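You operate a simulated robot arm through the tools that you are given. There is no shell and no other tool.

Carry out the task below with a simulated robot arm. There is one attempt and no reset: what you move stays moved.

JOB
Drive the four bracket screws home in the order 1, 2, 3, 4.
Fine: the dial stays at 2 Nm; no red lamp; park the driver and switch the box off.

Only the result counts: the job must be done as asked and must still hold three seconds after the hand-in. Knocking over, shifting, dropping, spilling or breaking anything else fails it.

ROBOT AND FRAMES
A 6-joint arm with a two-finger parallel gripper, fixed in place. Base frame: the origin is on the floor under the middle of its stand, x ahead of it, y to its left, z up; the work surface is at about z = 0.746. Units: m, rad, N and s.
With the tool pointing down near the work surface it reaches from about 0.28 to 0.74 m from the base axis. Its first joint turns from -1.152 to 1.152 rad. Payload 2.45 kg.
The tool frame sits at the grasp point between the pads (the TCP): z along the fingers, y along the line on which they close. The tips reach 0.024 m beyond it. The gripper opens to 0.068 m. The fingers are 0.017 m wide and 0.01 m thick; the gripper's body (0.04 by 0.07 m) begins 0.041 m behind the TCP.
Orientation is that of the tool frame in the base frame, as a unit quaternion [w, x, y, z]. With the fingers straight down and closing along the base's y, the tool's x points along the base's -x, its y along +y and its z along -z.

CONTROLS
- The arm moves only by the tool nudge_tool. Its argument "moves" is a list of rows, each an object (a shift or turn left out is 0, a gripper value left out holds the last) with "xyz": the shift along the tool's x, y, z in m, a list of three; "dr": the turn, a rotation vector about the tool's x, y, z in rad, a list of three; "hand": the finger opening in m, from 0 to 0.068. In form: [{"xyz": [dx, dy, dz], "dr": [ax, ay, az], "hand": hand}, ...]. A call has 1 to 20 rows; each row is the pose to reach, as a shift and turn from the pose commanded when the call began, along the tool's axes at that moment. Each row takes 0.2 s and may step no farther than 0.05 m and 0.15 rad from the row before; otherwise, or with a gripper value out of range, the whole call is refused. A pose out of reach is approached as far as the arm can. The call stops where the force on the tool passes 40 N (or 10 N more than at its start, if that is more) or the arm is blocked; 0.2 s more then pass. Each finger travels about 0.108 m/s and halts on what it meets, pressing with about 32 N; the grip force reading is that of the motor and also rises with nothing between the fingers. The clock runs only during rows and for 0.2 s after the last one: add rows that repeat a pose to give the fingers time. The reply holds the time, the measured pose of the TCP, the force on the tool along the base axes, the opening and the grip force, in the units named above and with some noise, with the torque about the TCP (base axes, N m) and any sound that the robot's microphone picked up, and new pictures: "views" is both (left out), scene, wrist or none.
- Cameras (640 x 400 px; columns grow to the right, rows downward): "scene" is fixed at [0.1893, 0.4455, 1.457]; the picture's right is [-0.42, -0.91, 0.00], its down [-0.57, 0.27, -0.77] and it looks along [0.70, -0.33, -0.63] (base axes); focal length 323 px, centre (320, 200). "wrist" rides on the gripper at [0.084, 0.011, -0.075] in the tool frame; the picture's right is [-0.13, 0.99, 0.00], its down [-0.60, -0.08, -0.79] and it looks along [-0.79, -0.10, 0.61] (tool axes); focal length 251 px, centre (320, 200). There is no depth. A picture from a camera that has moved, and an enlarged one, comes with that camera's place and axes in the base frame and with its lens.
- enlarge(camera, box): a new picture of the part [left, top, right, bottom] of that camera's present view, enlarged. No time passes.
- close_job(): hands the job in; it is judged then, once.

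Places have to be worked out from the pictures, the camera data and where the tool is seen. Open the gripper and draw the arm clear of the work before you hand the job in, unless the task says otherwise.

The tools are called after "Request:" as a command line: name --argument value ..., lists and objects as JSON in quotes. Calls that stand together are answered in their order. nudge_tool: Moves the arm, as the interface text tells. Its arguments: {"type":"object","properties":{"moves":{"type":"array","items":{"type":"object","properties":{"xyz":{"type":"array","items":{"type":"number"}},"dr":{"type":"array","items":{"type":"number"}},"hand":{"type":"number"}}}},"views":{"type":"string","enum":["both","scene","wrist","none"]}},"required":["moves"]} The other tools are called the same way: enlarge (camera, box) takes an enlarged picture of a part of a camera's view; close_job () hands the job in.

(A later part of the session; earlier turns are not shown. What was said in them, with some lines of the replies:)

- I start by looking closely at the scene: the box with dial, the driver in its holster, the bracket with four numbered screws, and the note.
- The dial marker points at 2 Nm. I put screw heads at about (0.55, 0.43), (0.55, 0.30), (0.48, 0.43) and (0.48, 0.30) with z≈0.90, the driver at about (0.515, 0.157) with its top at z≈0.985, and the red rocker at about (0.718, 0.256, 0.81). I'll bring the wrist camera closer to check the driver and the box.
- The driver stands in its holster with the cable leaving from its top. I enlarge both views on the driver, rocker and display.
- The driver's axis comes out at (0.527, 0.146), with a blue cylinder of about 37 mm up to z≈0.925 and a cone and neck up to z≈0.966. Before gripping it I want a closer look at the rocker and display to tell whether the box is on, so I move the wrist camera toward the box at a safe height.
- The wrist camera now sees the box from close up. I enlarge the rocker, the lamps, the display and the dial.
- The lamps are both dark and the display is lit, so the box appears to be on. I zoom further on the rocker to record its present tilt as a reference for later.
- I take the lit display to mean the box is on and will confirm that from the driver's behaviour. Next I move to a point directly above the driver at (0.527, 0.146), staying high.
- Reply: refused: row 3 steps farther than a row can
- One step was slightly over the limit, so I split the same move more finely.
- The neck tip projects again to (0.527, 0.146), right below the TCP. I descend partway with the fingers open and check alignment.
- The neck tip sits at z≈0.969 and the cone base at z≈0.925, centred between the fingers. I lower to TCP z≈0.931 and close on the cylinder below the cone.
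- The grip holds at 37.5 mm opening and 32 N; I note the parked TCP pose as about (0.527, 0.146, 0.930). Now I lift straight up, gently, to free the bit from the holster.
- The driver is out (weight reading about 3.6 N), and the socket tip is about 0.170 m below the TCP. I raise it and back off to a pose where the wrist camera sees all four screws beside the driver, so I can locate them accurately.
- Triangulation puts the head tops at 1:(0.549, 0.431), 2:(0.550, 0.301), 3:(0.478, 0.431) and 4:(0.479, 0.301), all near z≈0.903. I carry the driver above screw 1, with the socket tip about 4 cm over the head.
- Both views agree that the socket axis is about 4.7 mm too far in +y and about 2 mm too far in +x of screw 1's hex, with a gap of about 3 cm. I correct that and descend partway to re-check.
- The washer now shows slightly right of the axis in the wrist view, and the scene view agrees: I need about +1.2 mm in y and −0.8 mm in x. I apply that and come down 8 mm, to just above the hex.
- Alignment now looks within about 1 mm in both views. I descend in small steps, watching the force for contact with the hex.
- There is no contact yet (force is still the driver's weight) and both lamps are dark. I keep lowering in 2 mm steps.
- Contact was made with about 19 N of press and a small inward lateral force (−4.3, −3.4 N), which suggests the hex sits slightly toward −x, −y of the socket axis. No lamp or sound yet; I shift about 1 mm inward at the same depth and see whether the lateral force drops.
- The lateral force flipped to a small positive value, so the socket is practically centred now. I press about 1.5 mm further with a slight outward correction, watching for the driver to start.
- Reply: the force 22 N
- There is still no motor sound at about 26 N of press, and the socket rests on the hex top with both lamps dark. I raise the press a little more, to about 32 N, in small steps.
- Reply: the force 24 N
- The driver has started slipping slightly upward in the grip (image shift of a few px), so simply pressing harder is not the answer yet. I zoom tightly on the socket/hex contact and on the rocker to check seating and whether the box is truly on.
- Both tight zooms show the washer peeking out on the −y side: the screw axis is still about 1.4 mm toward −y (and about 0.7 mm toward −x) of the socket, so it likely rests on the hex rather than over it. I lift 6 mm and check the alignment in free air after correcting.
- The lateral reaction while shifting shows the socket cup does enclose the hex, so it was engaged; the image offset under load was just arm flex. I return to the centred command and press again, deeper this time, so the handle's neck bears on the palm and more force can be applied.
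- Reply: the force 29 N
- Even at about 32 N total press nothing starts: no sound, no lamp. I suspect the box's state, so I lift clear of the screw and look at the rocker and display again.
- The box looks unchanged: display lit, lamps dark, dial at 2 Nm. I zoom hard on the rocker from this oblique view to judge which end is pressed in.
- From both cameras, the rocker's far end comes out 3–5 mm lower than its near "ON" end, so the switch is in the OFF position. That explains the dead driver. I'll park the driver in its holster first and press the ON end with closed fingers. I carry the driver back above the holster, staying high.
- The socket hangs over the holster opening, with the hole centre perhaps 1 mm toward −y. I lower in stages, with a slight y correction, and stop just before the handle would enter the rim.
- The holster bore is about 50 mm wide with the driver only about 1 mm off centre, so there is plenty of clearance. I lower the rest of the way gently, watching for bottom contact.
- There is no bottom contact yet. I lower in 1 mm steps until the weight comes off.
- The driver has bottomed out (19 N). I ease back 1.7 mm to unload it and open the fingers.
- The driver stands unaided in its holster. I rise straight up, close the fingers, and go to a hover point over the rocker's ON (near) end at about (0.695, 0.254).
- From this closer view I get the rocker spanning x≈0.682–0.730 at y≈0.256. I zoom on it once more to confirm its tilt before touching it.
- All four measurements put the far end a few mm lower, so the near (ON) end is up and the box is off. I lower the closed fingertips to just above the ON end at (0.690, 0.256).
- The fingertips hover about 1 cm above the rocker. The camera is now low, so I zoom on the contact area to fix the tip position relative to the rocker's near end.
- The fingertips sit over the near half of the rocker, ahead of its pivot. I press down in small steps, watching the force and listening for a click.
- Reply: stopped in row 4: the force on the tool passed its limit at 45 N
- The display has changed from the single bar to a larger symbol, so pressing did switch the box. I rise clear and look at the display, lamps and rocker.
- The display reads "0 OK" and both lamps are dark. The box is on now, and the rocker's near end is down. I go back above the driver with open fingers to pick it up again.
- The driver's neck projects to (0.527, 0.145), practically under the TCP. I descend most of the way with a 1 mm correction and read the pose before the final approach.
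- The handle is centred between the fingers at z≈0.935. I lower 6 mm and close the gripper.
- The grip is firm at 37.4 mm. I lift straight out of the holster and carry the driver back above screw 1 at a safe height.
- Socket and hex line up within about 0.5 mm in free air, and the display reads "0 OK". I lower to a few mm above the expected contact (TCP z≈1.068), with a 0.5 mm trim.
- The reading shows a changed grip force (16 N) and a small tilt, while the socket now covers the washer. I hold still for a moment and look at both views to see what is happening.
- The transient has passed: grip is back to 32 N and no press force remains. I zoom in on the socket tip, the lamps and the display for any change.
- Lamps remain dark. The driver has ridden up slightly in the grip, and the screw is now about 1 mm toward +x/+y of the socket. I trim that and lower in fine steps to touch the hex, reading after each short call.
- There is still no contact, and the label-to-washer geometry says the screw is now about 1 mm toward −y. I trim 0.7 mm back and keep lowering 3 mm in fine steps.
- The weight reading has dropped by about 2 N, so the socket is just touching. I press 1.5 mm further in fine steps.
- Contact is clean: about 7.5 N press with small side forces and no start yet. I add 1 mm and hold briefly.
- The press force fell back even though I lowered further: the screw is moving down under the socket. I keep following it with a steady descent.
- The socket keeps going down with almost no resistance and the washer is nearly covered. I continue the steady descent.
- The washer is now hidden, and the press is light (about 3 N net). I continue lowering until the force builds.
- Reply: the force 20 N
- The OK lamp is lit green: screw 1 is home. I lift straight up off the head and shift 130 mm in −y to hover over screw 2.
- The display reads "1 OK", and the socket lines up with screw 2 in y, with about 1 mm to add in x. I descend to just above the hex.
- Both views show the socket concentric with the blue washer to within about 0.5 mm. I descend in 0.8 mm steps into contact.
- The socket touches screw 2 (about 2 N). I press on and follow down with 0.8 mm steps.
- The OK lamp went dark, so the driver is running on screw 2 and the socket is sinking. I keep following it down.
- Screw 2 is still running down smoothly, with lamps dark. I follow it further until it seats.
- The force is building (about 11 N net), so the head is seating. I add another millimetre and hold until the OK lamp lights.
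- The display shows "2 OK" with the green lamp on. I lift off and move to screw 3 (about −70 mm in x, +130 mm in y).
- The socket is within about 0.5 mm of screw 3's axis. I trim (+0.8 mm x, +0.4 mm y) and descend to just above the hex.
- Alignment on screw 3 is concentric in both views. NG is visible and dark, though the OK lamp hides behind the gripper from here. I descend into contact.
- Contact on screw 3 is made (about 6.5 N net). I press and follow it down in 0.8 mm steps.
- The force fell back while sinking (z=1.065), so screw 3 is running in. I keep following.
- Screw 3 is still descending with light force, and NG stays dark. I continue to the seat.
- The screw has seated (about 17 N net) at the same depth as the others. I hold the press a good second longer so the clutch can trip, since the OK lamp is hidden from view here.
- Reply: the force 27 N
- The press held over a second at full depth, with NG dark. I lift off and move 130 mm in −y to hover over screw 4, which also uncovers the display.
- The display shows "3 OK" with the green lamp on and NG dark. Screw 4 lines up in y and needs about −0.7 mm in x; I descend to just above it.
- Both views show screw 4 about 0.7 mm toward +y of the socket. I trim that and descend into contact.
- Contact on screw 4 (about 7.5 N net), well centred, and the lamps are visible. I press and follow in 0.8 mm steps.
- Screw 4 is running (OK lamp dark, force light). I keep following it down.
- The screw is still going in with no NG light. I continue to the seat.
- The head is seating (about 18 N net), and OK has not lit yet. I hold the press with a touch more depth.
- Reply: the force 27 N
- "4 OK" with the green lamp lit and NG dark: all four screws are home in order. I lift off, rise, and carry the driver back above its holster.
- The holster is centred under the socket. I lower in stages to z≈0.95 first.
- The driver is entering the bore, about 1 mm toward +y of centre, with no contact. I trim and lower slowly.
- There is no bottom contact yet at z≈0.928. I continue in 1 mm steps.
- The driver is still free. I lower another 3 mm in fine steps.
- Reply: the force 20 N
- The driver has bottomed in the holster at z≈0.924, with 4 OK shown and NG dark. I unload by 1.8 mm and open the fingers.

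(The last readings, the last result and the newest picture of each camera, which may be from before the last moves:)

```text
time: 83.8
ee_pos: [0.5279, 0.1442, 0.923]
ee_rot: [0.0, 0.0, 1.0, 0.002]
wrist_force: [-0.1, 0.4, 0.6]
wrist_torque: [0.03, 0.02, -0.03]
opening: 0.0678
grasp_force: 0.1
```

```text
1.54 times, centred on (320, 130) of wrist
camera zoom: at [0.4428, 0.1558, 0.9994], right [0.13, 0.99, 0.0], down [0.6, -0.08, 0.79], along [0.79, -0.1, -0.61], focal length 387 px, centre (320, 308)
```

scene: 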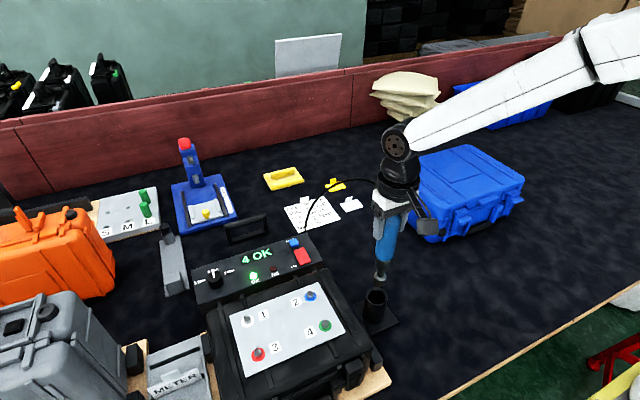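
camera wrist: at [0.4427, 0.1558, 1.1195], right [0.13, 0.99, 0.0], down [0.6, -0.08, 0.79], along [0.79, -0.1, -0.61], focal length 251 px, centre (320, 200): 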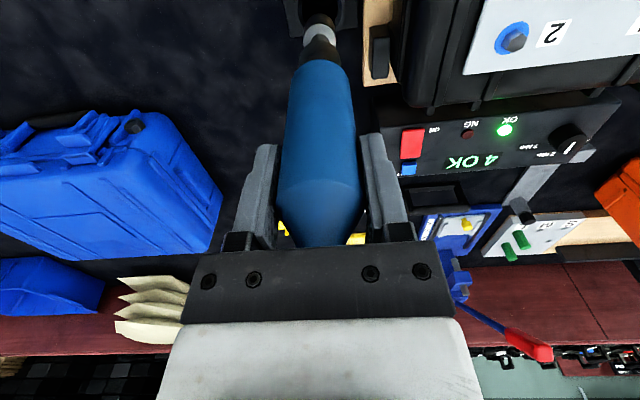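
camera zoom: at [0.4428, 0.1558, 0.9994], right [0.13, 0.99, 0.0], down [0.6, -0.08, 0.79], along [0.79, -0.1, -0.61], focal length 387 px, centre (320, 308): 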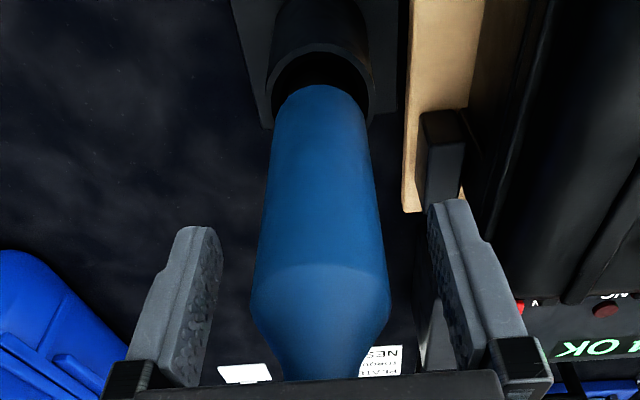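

The driver stands released in its holster. Next, the OFF end of the rocker (far end, x≈0.72): I rise straight up, close the fingers and move to a hover point above it to test the reach there.

Request:
nudge_tool --moves '[{"xyz": [0, 0, -0.04]}, {"xyz": [0, 0, -0.08]}, {"xyz": [0, 0, -0.12]}, {"xyz": [-0.035, 0.023, -0.13], "hand": 0.04}, {"xyz": [-0.07, 0.046, -0.13], "hand": 0.02}, {"xyz": [-0.105, 0.07, -0.13], "hand": 0.0}, {"xyz": [-0.14, 0.093, -0.12], "hand": 0.0}, {"xyz": [-0.17, 0.112, -0.1], "hand": 0.0}, {"xyz": [-0.192, 0.112, -0.07], "hand": 0.0}, {"xyz": [-0.192, 0.112, -0.045], "hand": 0.0}, {"xyz": [-0.192, 0.112, -0.045], "hand": 0.0}, {"xyz": [-0.192, 0.112, -0.045], "hand": 0.0}]' --views "both"

Request:
enlarge --camera "wrist" --box '[240, 0, 400, 160]'

Request:
enlarge --camera "scene" --box '[240, 180, 400, 330]'

```text
time: 86.5
ee_pos: [0.7177, 0.2564, 0.9702]
ee_rot: [0.0, 0.001, 1.0, 0.001]
wrist_force: [-0.1, 0.8, 0.3]
wrist_torque: [-0.01, 0.02, -0.01]
opening: 0.0002
grasp_force: 23.5
camera wrist: at [0.6344, 0.2678, 1.0447], right [0.13, 0.99, 0.0], down [0.6, -0.08, 0.79], along [0.79, -0.1, -0.61], focal length 251 px, centre (320, 200)
```

scene: 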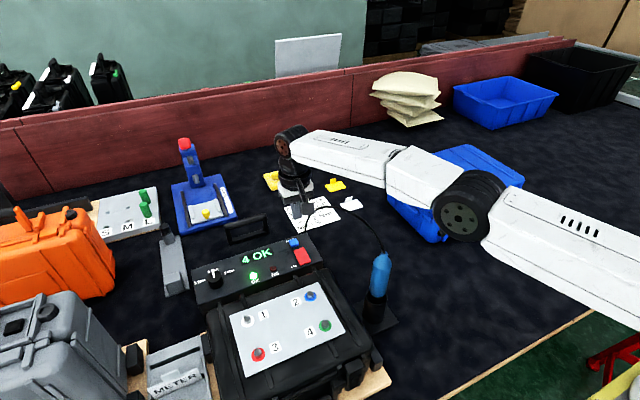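
wrist: 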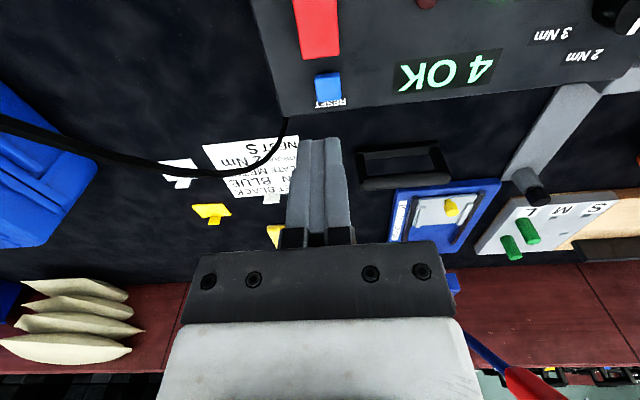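

```text
2.50 times, centred on (320, 80) of wrist
camera zoom: at [0.6344, 0.2678, 1.0447], right [0.13, 0.99, 0.0], down [0.6, -0.08, 0.79], along [0.79, -0.1, -0.61], focal length 629 px, centre (320, 500)
```

zoom: 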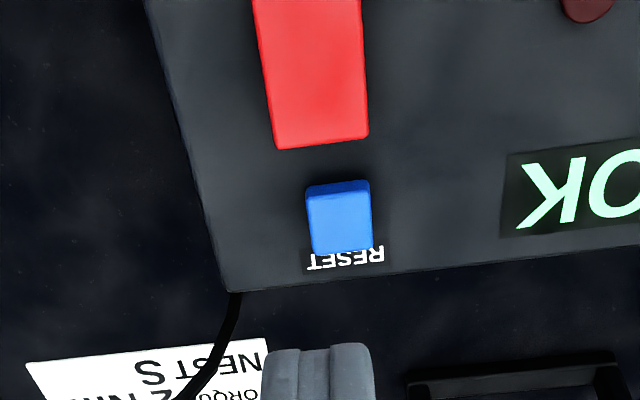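

```text
2.67 times, centred on (320, 255) of scene
camera zoom: at [0.1893, 0.4455, 1.457], right [-0.42, -0.91, 0.0], down [-0.57, 0.27, -0.77], along [0.7, -0.33, -0.63], focal length 860 px, centre (320, 53)
```

zoom: 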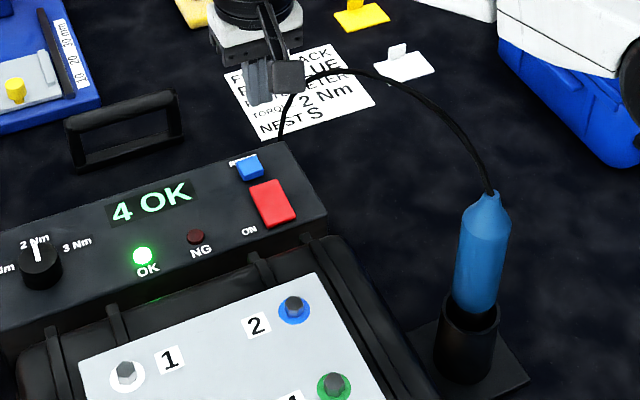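

The arm reaches (0.718, 0.256) with the tool straight down, squarely over the rocker's raised far half and about 15 mm clear of RESET. I descend to about 1 cm above it.

Request:
nudge_tool --moves '[{"xyz": [0, 0, 0.03]}, {"xyz": [0, 0, 0.06]}, {"xyz": [0, 0, 0.085]}, {"xyz": [0, 0, 0.1]}, {"xyz": [0, 0, 0.1]}, {"xyz": [0, 0, 0.1]}]' --views "both"

Request:
enlarge --camera "wrist" --box '[250, 60, 410, 220]'

Request:
enlarge --camera "scene" --box '[270, 200, 350, 280]'

```text
time: 87.8
ee_pos: [0.7128, 0.2535, 0.871]
ee_rot: [0.001, 0.0, 1.0, 0.001]
wrist_force: [0.4, -0.3, -1.3]
wrist_torque: [-0.03, 0.01, 0.01]
opening: 0.0001
grasp_force: 24.4
out of reach, approached as far as the arm can: row 2, 3, 4, 5, 6
camera wrist: at [0.6277, 0.2643, 0.9458], right [0.13, 0.99, 0.0], down [0.6, -0.08, 0.79], along [0.79, -0.1, -0.61], focal length 251 px, centre (320, 200)
```

scene: 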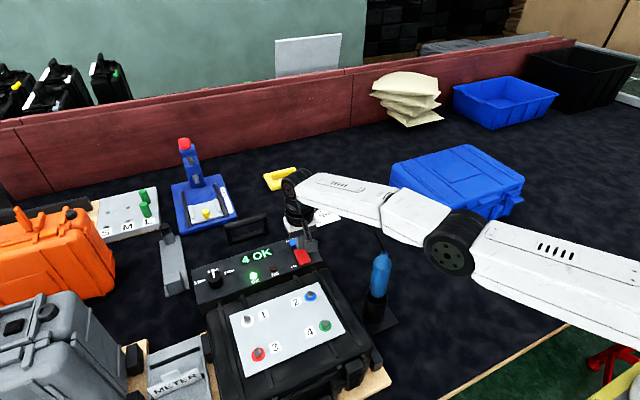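
wrist: 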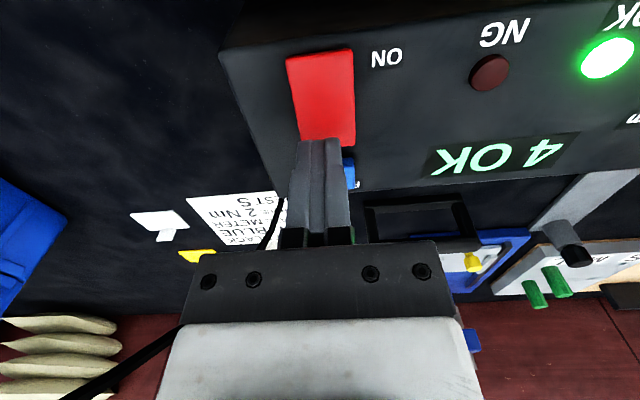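

```text
2.50 times, centred on (330, 140) of wrist
camera zoom: at [0.6277, 0.2643, 0.9458], right [0.13, 0.99, 0.0], down [0.6, -0.08, 0.79], along [0.79, -0.1, -0.61], focal length 629 px, centre (295, 350)
```

zoom: 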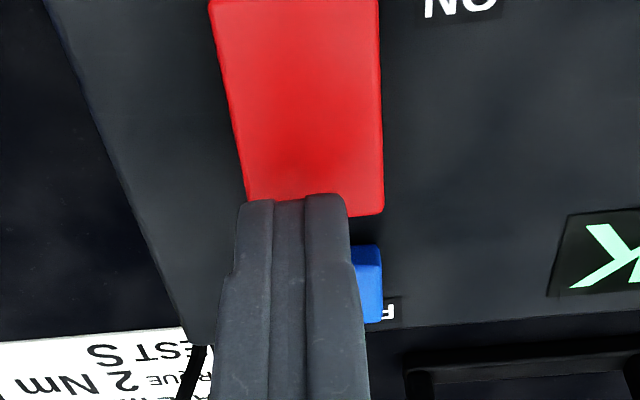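

```text
5.00 times, centred on (310, 240) of scene
camera zoom: at [0.1893, 0.4455, 1.457], right [-0.42, -0.91, 0.0], down [-0.57, 0.27, -0.77], along [0.7, -0.33, -0.63], focal length 1614 px, centre (370, 0)
```

zoom: 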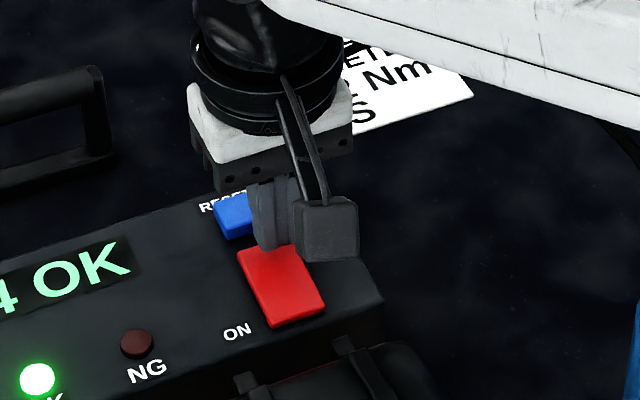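

At this height straight-down reach ends near x=0.713, so I tilt the tool forward a slight 0.1 rad to gain reach while keeping the camera well above the case, aiming the fingertips at x≈0.72.

Request:
nudge_tool --moves '[{"xyz": [0.003, 0, -0.006], "dr": [0, -0.05, 0]}, {"xyz": [0.003, 0, -0.006], "dr": [0, -0.1, 0]}, {"xyz": [0.003, 0, -0.004], "dr": [0, -0.1, 0]}, {"xyz": [0.003, 0, -0.004], "dr": [0, -0.1, 0]}]' --views "both"

Request:
enlarge --camera "wrist" --box '[250, 60, 410, 220]'

Request:
enlarge --camera "scene" --box '[270, 200, 350, 280]'

```text
time: 88.8
ee_pos: [0.709, 0.2528, 0.874]
ee_rot: [0.051, 0.0, 0.999, 0.002]
wrist_force: [0.4, -0.1, 0.8]
wrist_torque: [0.03, 0.0, -0.01]
opening: 0.0002
grasp_force: 23.8
camera wrist: at [0.6177, 0.2644, 0.9413], right [0.13, 0.99, 0.02], down [0.52, -0.08, 0.85], along [0.84, -0.1, -0.53], focal length 251 px, centre (320, 200)
```

scene: 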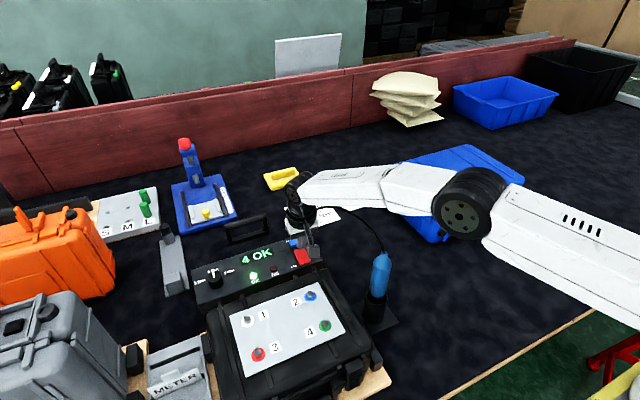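
wrist: 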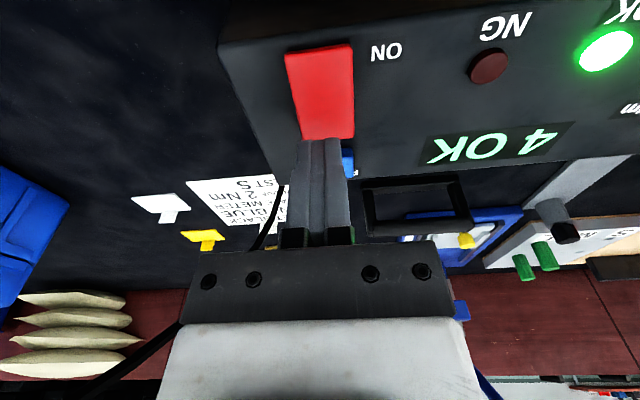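

```text
2.50 times, centred on (330, 140) of wrist
camera zoom: at [0.6177, 0.2644, 0.9413], right [0.13, 0.99, 0.02], down [0.52, -0.08, 0.85], along [0.84, -0.1, -0.53], focal length 629 px, centre (295, 350)
```

zoom: 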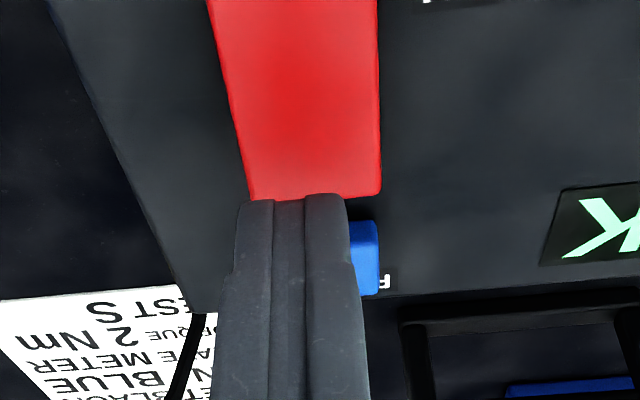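

```text
5.00 times, centred on (310, 240) of scene
camera zoom: at [0.1893, 0.4455, 1.457], right [-0.42, -0.91, 0.0], down [-0.57, 0.27, -0.77], along [0.7, -0.33, -0.63], focal length 1614 px, centre (370, 0)
```

zoom: 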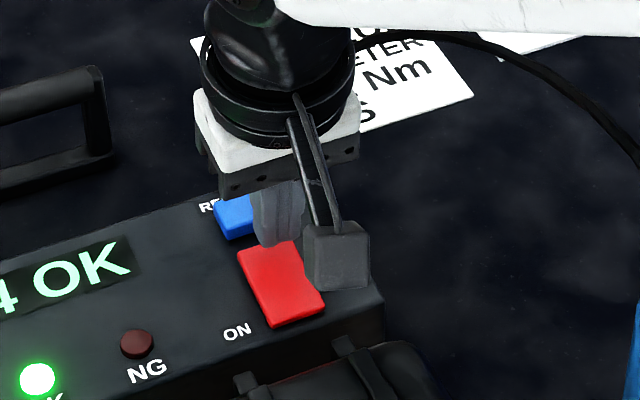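

The tilted pose is reachable, and the rocker's far edge works out at x≈0.723. I move 4 mm outward and come down to just about contact.

Request:
nudge_tool --moves '[{"xyz": [-0.0014, 0.001, 0.0062]}, {"xyz": [-0.0028, 0.002, 0.0123]}, {"xyz": [-0.0025, 0.002, 0.0153]}, {"xyz": [-0.0025, 0.002, 0.0153]}]' --views "none"

Request:
enlarge --camera "wrist" --box '[250, 60, 410, 220]'

Request:
enlarge --camera "scene" --box '[270, 200, 350, 280]'

```text
time: 89.8
ee_pos: [0.7146, 0.2556, 0.8601]
ee_rot: [0.05, 0.0, 0.999, 0.002]
wrist_force: [0.7, -0.7, 1.8]
wrist_torque: [-0.01, -0.02, 0.05]
opening: 0.0001
grasp_force: 23.5
```

```text
2.50 times, centred on (330, 140) of wrist
camera zoom: at [0.6218, 0.2666, 0.9265], right [0.13, 0.99, 0.02], down [0.52, -0.08, 0.85], along [0.84, -0.1, -0.53], focal length 629 px, centre (295, 350)
```

zoom: 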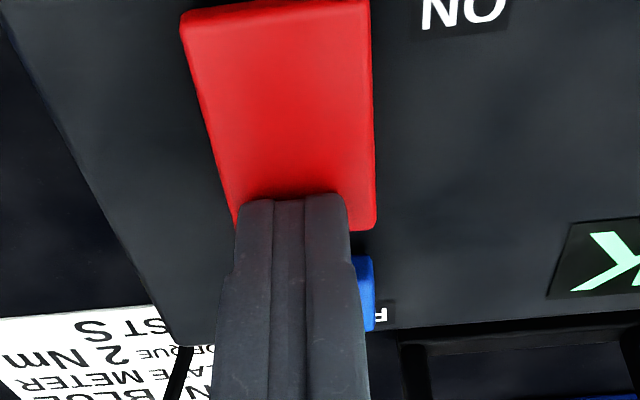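

```text
5.00 times, centred on (310, 240) of scene
camera zoom: at [0.1892, 0.4454, 1.457], right [-0.42, -0.91, 0.0], down [-0.57, 0.27, -0.77], along [0.7, -0.33, -0.63], focal length 1614 px, centre (370, 0)
```

zoom: 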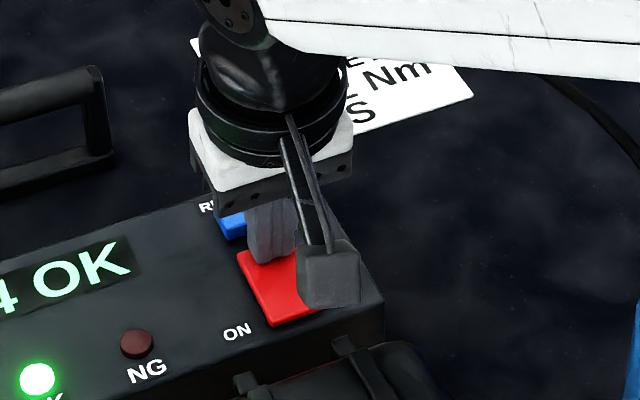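

The fingertips are right at the rocker's raised far end (about 1–2 N). I press on in small steps to switch the box off.

Request:
nudge_tool --moves '[{"xyz": [0.0001, 0, 0.001]}, {"xyz": [0.0002, 0, 0.002]}, {"xyz": [0.0003, 0, 0.003]}, {"xyz": [0.0004, 0, 0.004]}]' --views "none"

Request:
enlarge --camera "scene" --box '[220, 210, 340, 300]'

Request:
enlarge --camera "wrist" --box '[250, 60, 410, 220]'

```text
time: 90.8
ee_pos: [0.7137, 0.2554, 0.858]
ee_rot: [0.052, -0.001, 0.999, 0.003]
wrist_force: [-6.9, -2.8, 20.7]
wrist_torque: [-0.06, 0.26, 0.03]
opening: 0.0
grasp_force: 23.7
```

```text
4.44 times, centred on (280, 255) of scene
camera zoom: at [0.1887, 0.4452, 1.4571], right [-0.42, -0.91, 0.0], down [-0.57, 0.27, -0.78], along [0.7, -0.33, -0.63], focal length 1434 px, centre (498, -44)
```

zoom: 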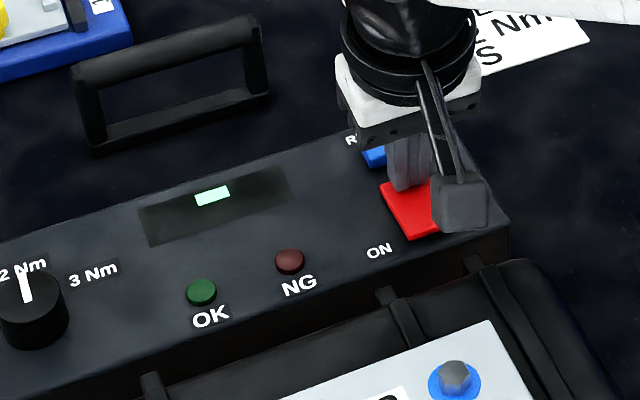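

```text
2.50 times, centred on (330, 140) of wrist
camera zoom: at [0.6224, 0.267, 0.9246], right [0.13, 0.99, 0.02], down [0.52, -0.08, 0.85], along [0.85, -0.1, -0.52], focal length 629 px, centre (295, 350)
```

zoom: 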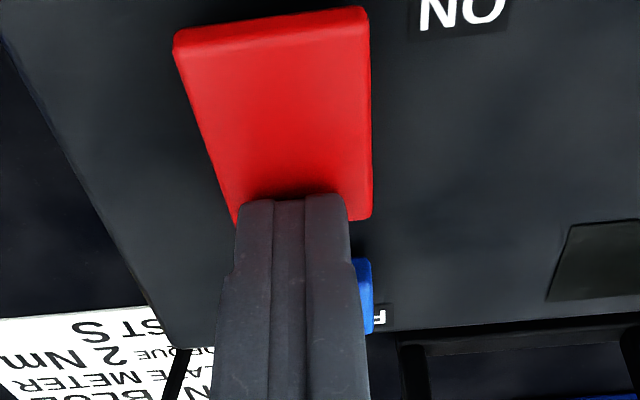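

The display has gone back to the single standby bar and both lamps are dark: the box is off. I lift away, level the tool, open the gripper and withdraw high above the work.

Request:
nudge_tool --moves '[{"xyz": [0, 0, -0.01]}, {"xyz": [0, 0, -0.04]}, {"xyz": [0, 0, -0.08], "dr": [0, 0.05, 0]}, {"xyz": [0, 0, -0.12], "dr": [0, 0.1, 0]}, {"xyz": [0.02, 0, -0.16], "dr": [0, 0.1, 0]}, {"xyz": [0.04, 0, -0.2], "dr": [0, 0.1, 0]}, {"xyz": [0.07, 0, -0.23], "dr": [0, 0.1, 0]}, {"xyz": [0.11, 0, -0.25], "dr": [0, 0.1, 0], "hand": 0.03}, {"xyz": [0.15, 0, -0.27], "dr": [0, 0.1, 0], "hand": 0.068}, {"xyz": [0.19, 0, -0.29], "dr": [0, 0.1, 0], "hand": 0.068}, {"xyz": [0.23, 0, -0.3], "dr": [0, 0.1, 0], "hand": 0.068}, {"xyz": [0.23, 0, -0.3], "dr": [0, 0.1, 0], "hand": 0.068}]' --views "both"

Request:
enlarge --camera "scene" --box '[180, 220, 420, 370]'

Request:
enlarge --camera "scene" --box '[285, 235, 320, 270]'

Request:
enlarge --camera "scene" --box '[340, 220, 420, 330]'

Request:
enlarge --camera "scene" --box '[185, 240, 285, 310]'

```text
time: 93.5
ee_pos: [0.4528, 0.2542, 1.1313]
ee_rot: [0.001, 0.0, 1.0, 0.001]
wrist_force: [-0.6, 0.0, -0.9]
wrist_torque: [0.01, 0.01, -0.03]
opening: 0.068
grasp_force: 0.0
camera wrist: at [0.369, 0.2656, 1.2064], right [0.13, 0.99, 0.0], down [0.6, -0.08, 0.79], along [0.79, -0.1, -0.61], focal length 251 px, centre (320, 200)
```

scene: 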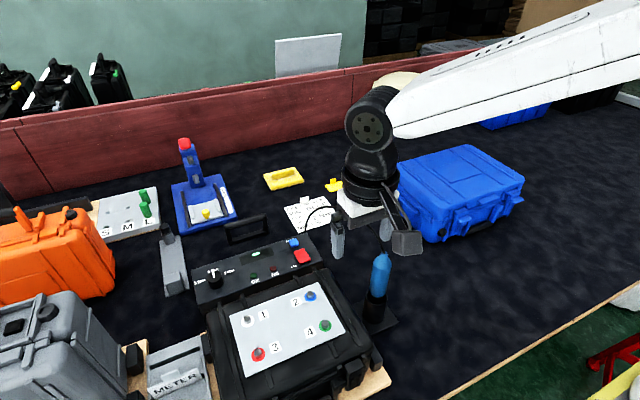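
wrist: 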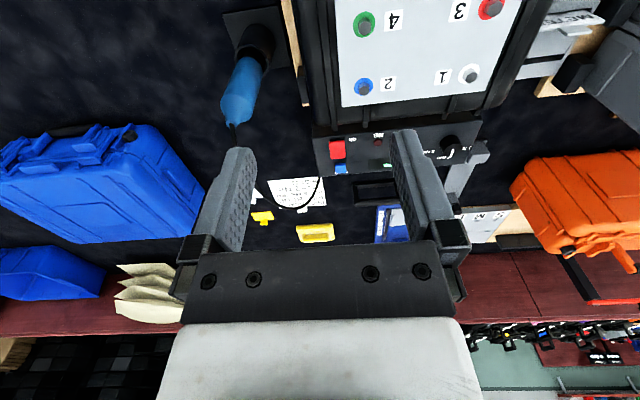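

```text
2.67 times, centred on (300, 295) of scene
camera zoom: at [0.1893, 0.4454, 1.457], right [-0.42, -0.91, 0.0], down [-0.57, 0.27, -0.77], along [0.7, -0.33, -0.63], focal length 860 px, centre (373, -53)
```

zoom: 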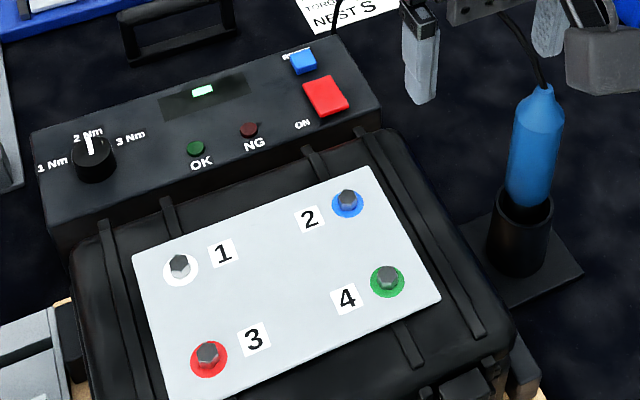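

```text
11.43 times, centred on (302, 252) of scene
camera zoom: at [0.1893, 0.4454, 1.457], right [-0.42, -0.91, 0.0], down [-0.57, 0.27, -0.77], along [0.7, -0.33, -0.63], focal length 3688 px, centre (520, -400)
```

zoom: 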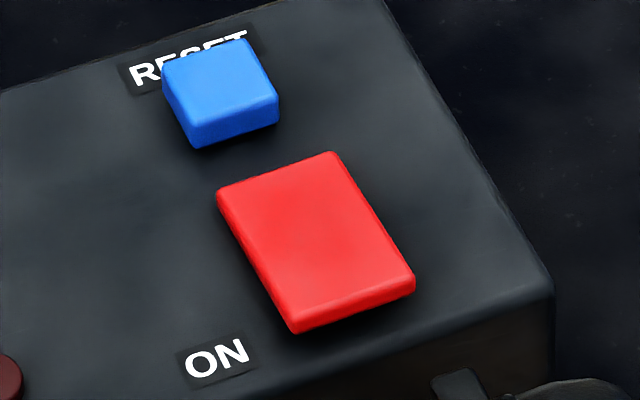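

```text
3.64 times, centred on (380, 275) of scene
camera zoom: at [0.1893, 0.4454, 1.457], right [-0.42, -0.91, 0.0], down [-0.57, 0.27, -0.77], along [0.7, -0.33, -0.63], focal length 1174 px, centre (102, -73)
```

zoom: 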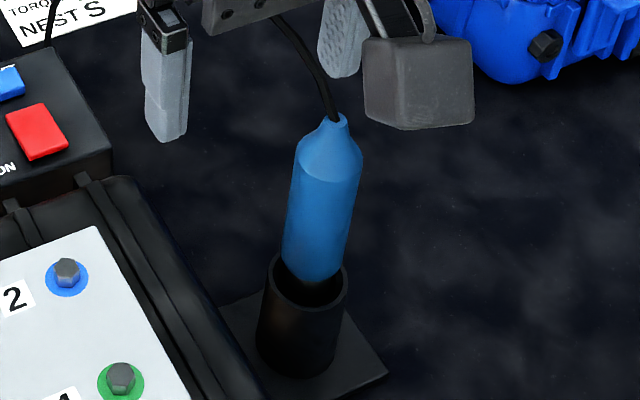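

```text
5.71 times, centred on (235, 275) of scene
camera zoom: at [0.1893, 0.4454, 1.457], right [-0.42, -0.91, 0.0], down [-0.57, 0.27, -0.77], along [0.7, -0.33, -0.63], focal length 1844 px, centre (806, -229)
```

zoom: 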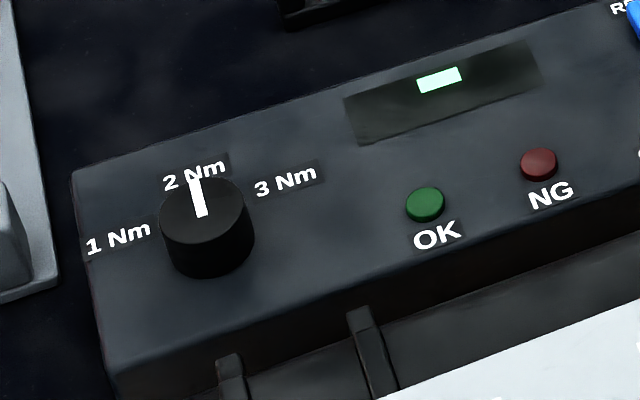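

The dial is still at 2 Nm, lamps are dark, the rocker is in OFF, and the driver stands in its holster just as at the start. I withdraw further, up toward the starting pose, before handing in.

Request:
nudge_tool --moves '[{"xyz": [0.01, 0, -0.04]}, {"xyz": [0.03, 0.005, -0.08]}, {"xyz": [0.05, 0.01, -0.12]}, {"xyz": [0.06, 0.01, -0.15]}, {"xyz": [0.06, 0.01, -0.15]}]' --views "scene"

Request:
enlarge --camera "scene" --box '[180, 200, 420, 370]'

```text
time: 94.7
ee_pos: [0.3934, 0.2629, 1.2818]
ee_rot: [0.0, 0.0, 1.0, 0.002]
wrist_force: [1.2, -0.2, 0.1]
wrist_torque: [0.0, 0.0, 0.01]
opening: 0.068
grasp_force: 0.1
```

scene: 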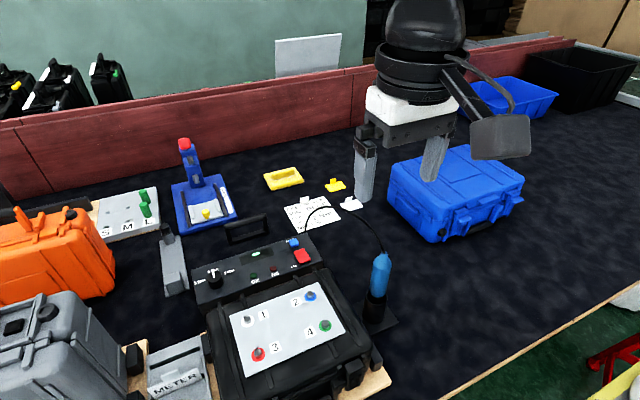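

```text
2.35 times, centred on (300, 285) of scene
camera zoom: at [0.1893, 0.4455, 1.457], right [-0.42, -0.91, 0.0], down [-0.57, 0.27, -0.77], along [0.7, -0.33, -0.63], focal length 759 px, centre (367, 0)
```

zoom: 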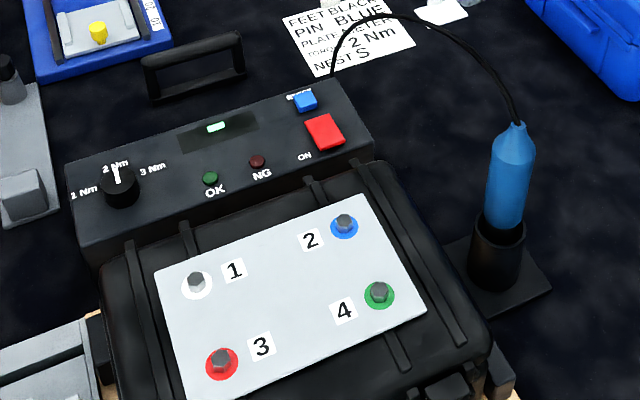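

All four screws went home in order: the display reached "4 OK" and the red lamp never showed. The dial is at 2 Nm, the driver is parked, the box is off, and the arm is clear with the gripper open, so I hand the job in.

Request:
close_job

```text
The job is handed in.
```

I drove the four bracket screws home in the order 1, 2, 3, 4. The box counted up to "4 OK", and I saw no red lamp at any check.

- **Box:** it was switched off at the start, so the first press on screw 1 did nothing. I parked the driver, switched the box on and started again.
- **Dial:** I never touched it; it still points at 2 Nm.
- **Finish:** the driver is back in its holster and the box is switched off. The arm is back near its starting pose with the gripper open.
- **Screw 3:** the gripper hid the OK lamp while I drove it. I held the press a good second longer, and the display read "3 OK" once I lifted off.

The final pictures show nothing else moved or knocked over. The job has been handed in, but no verdict came back with it.
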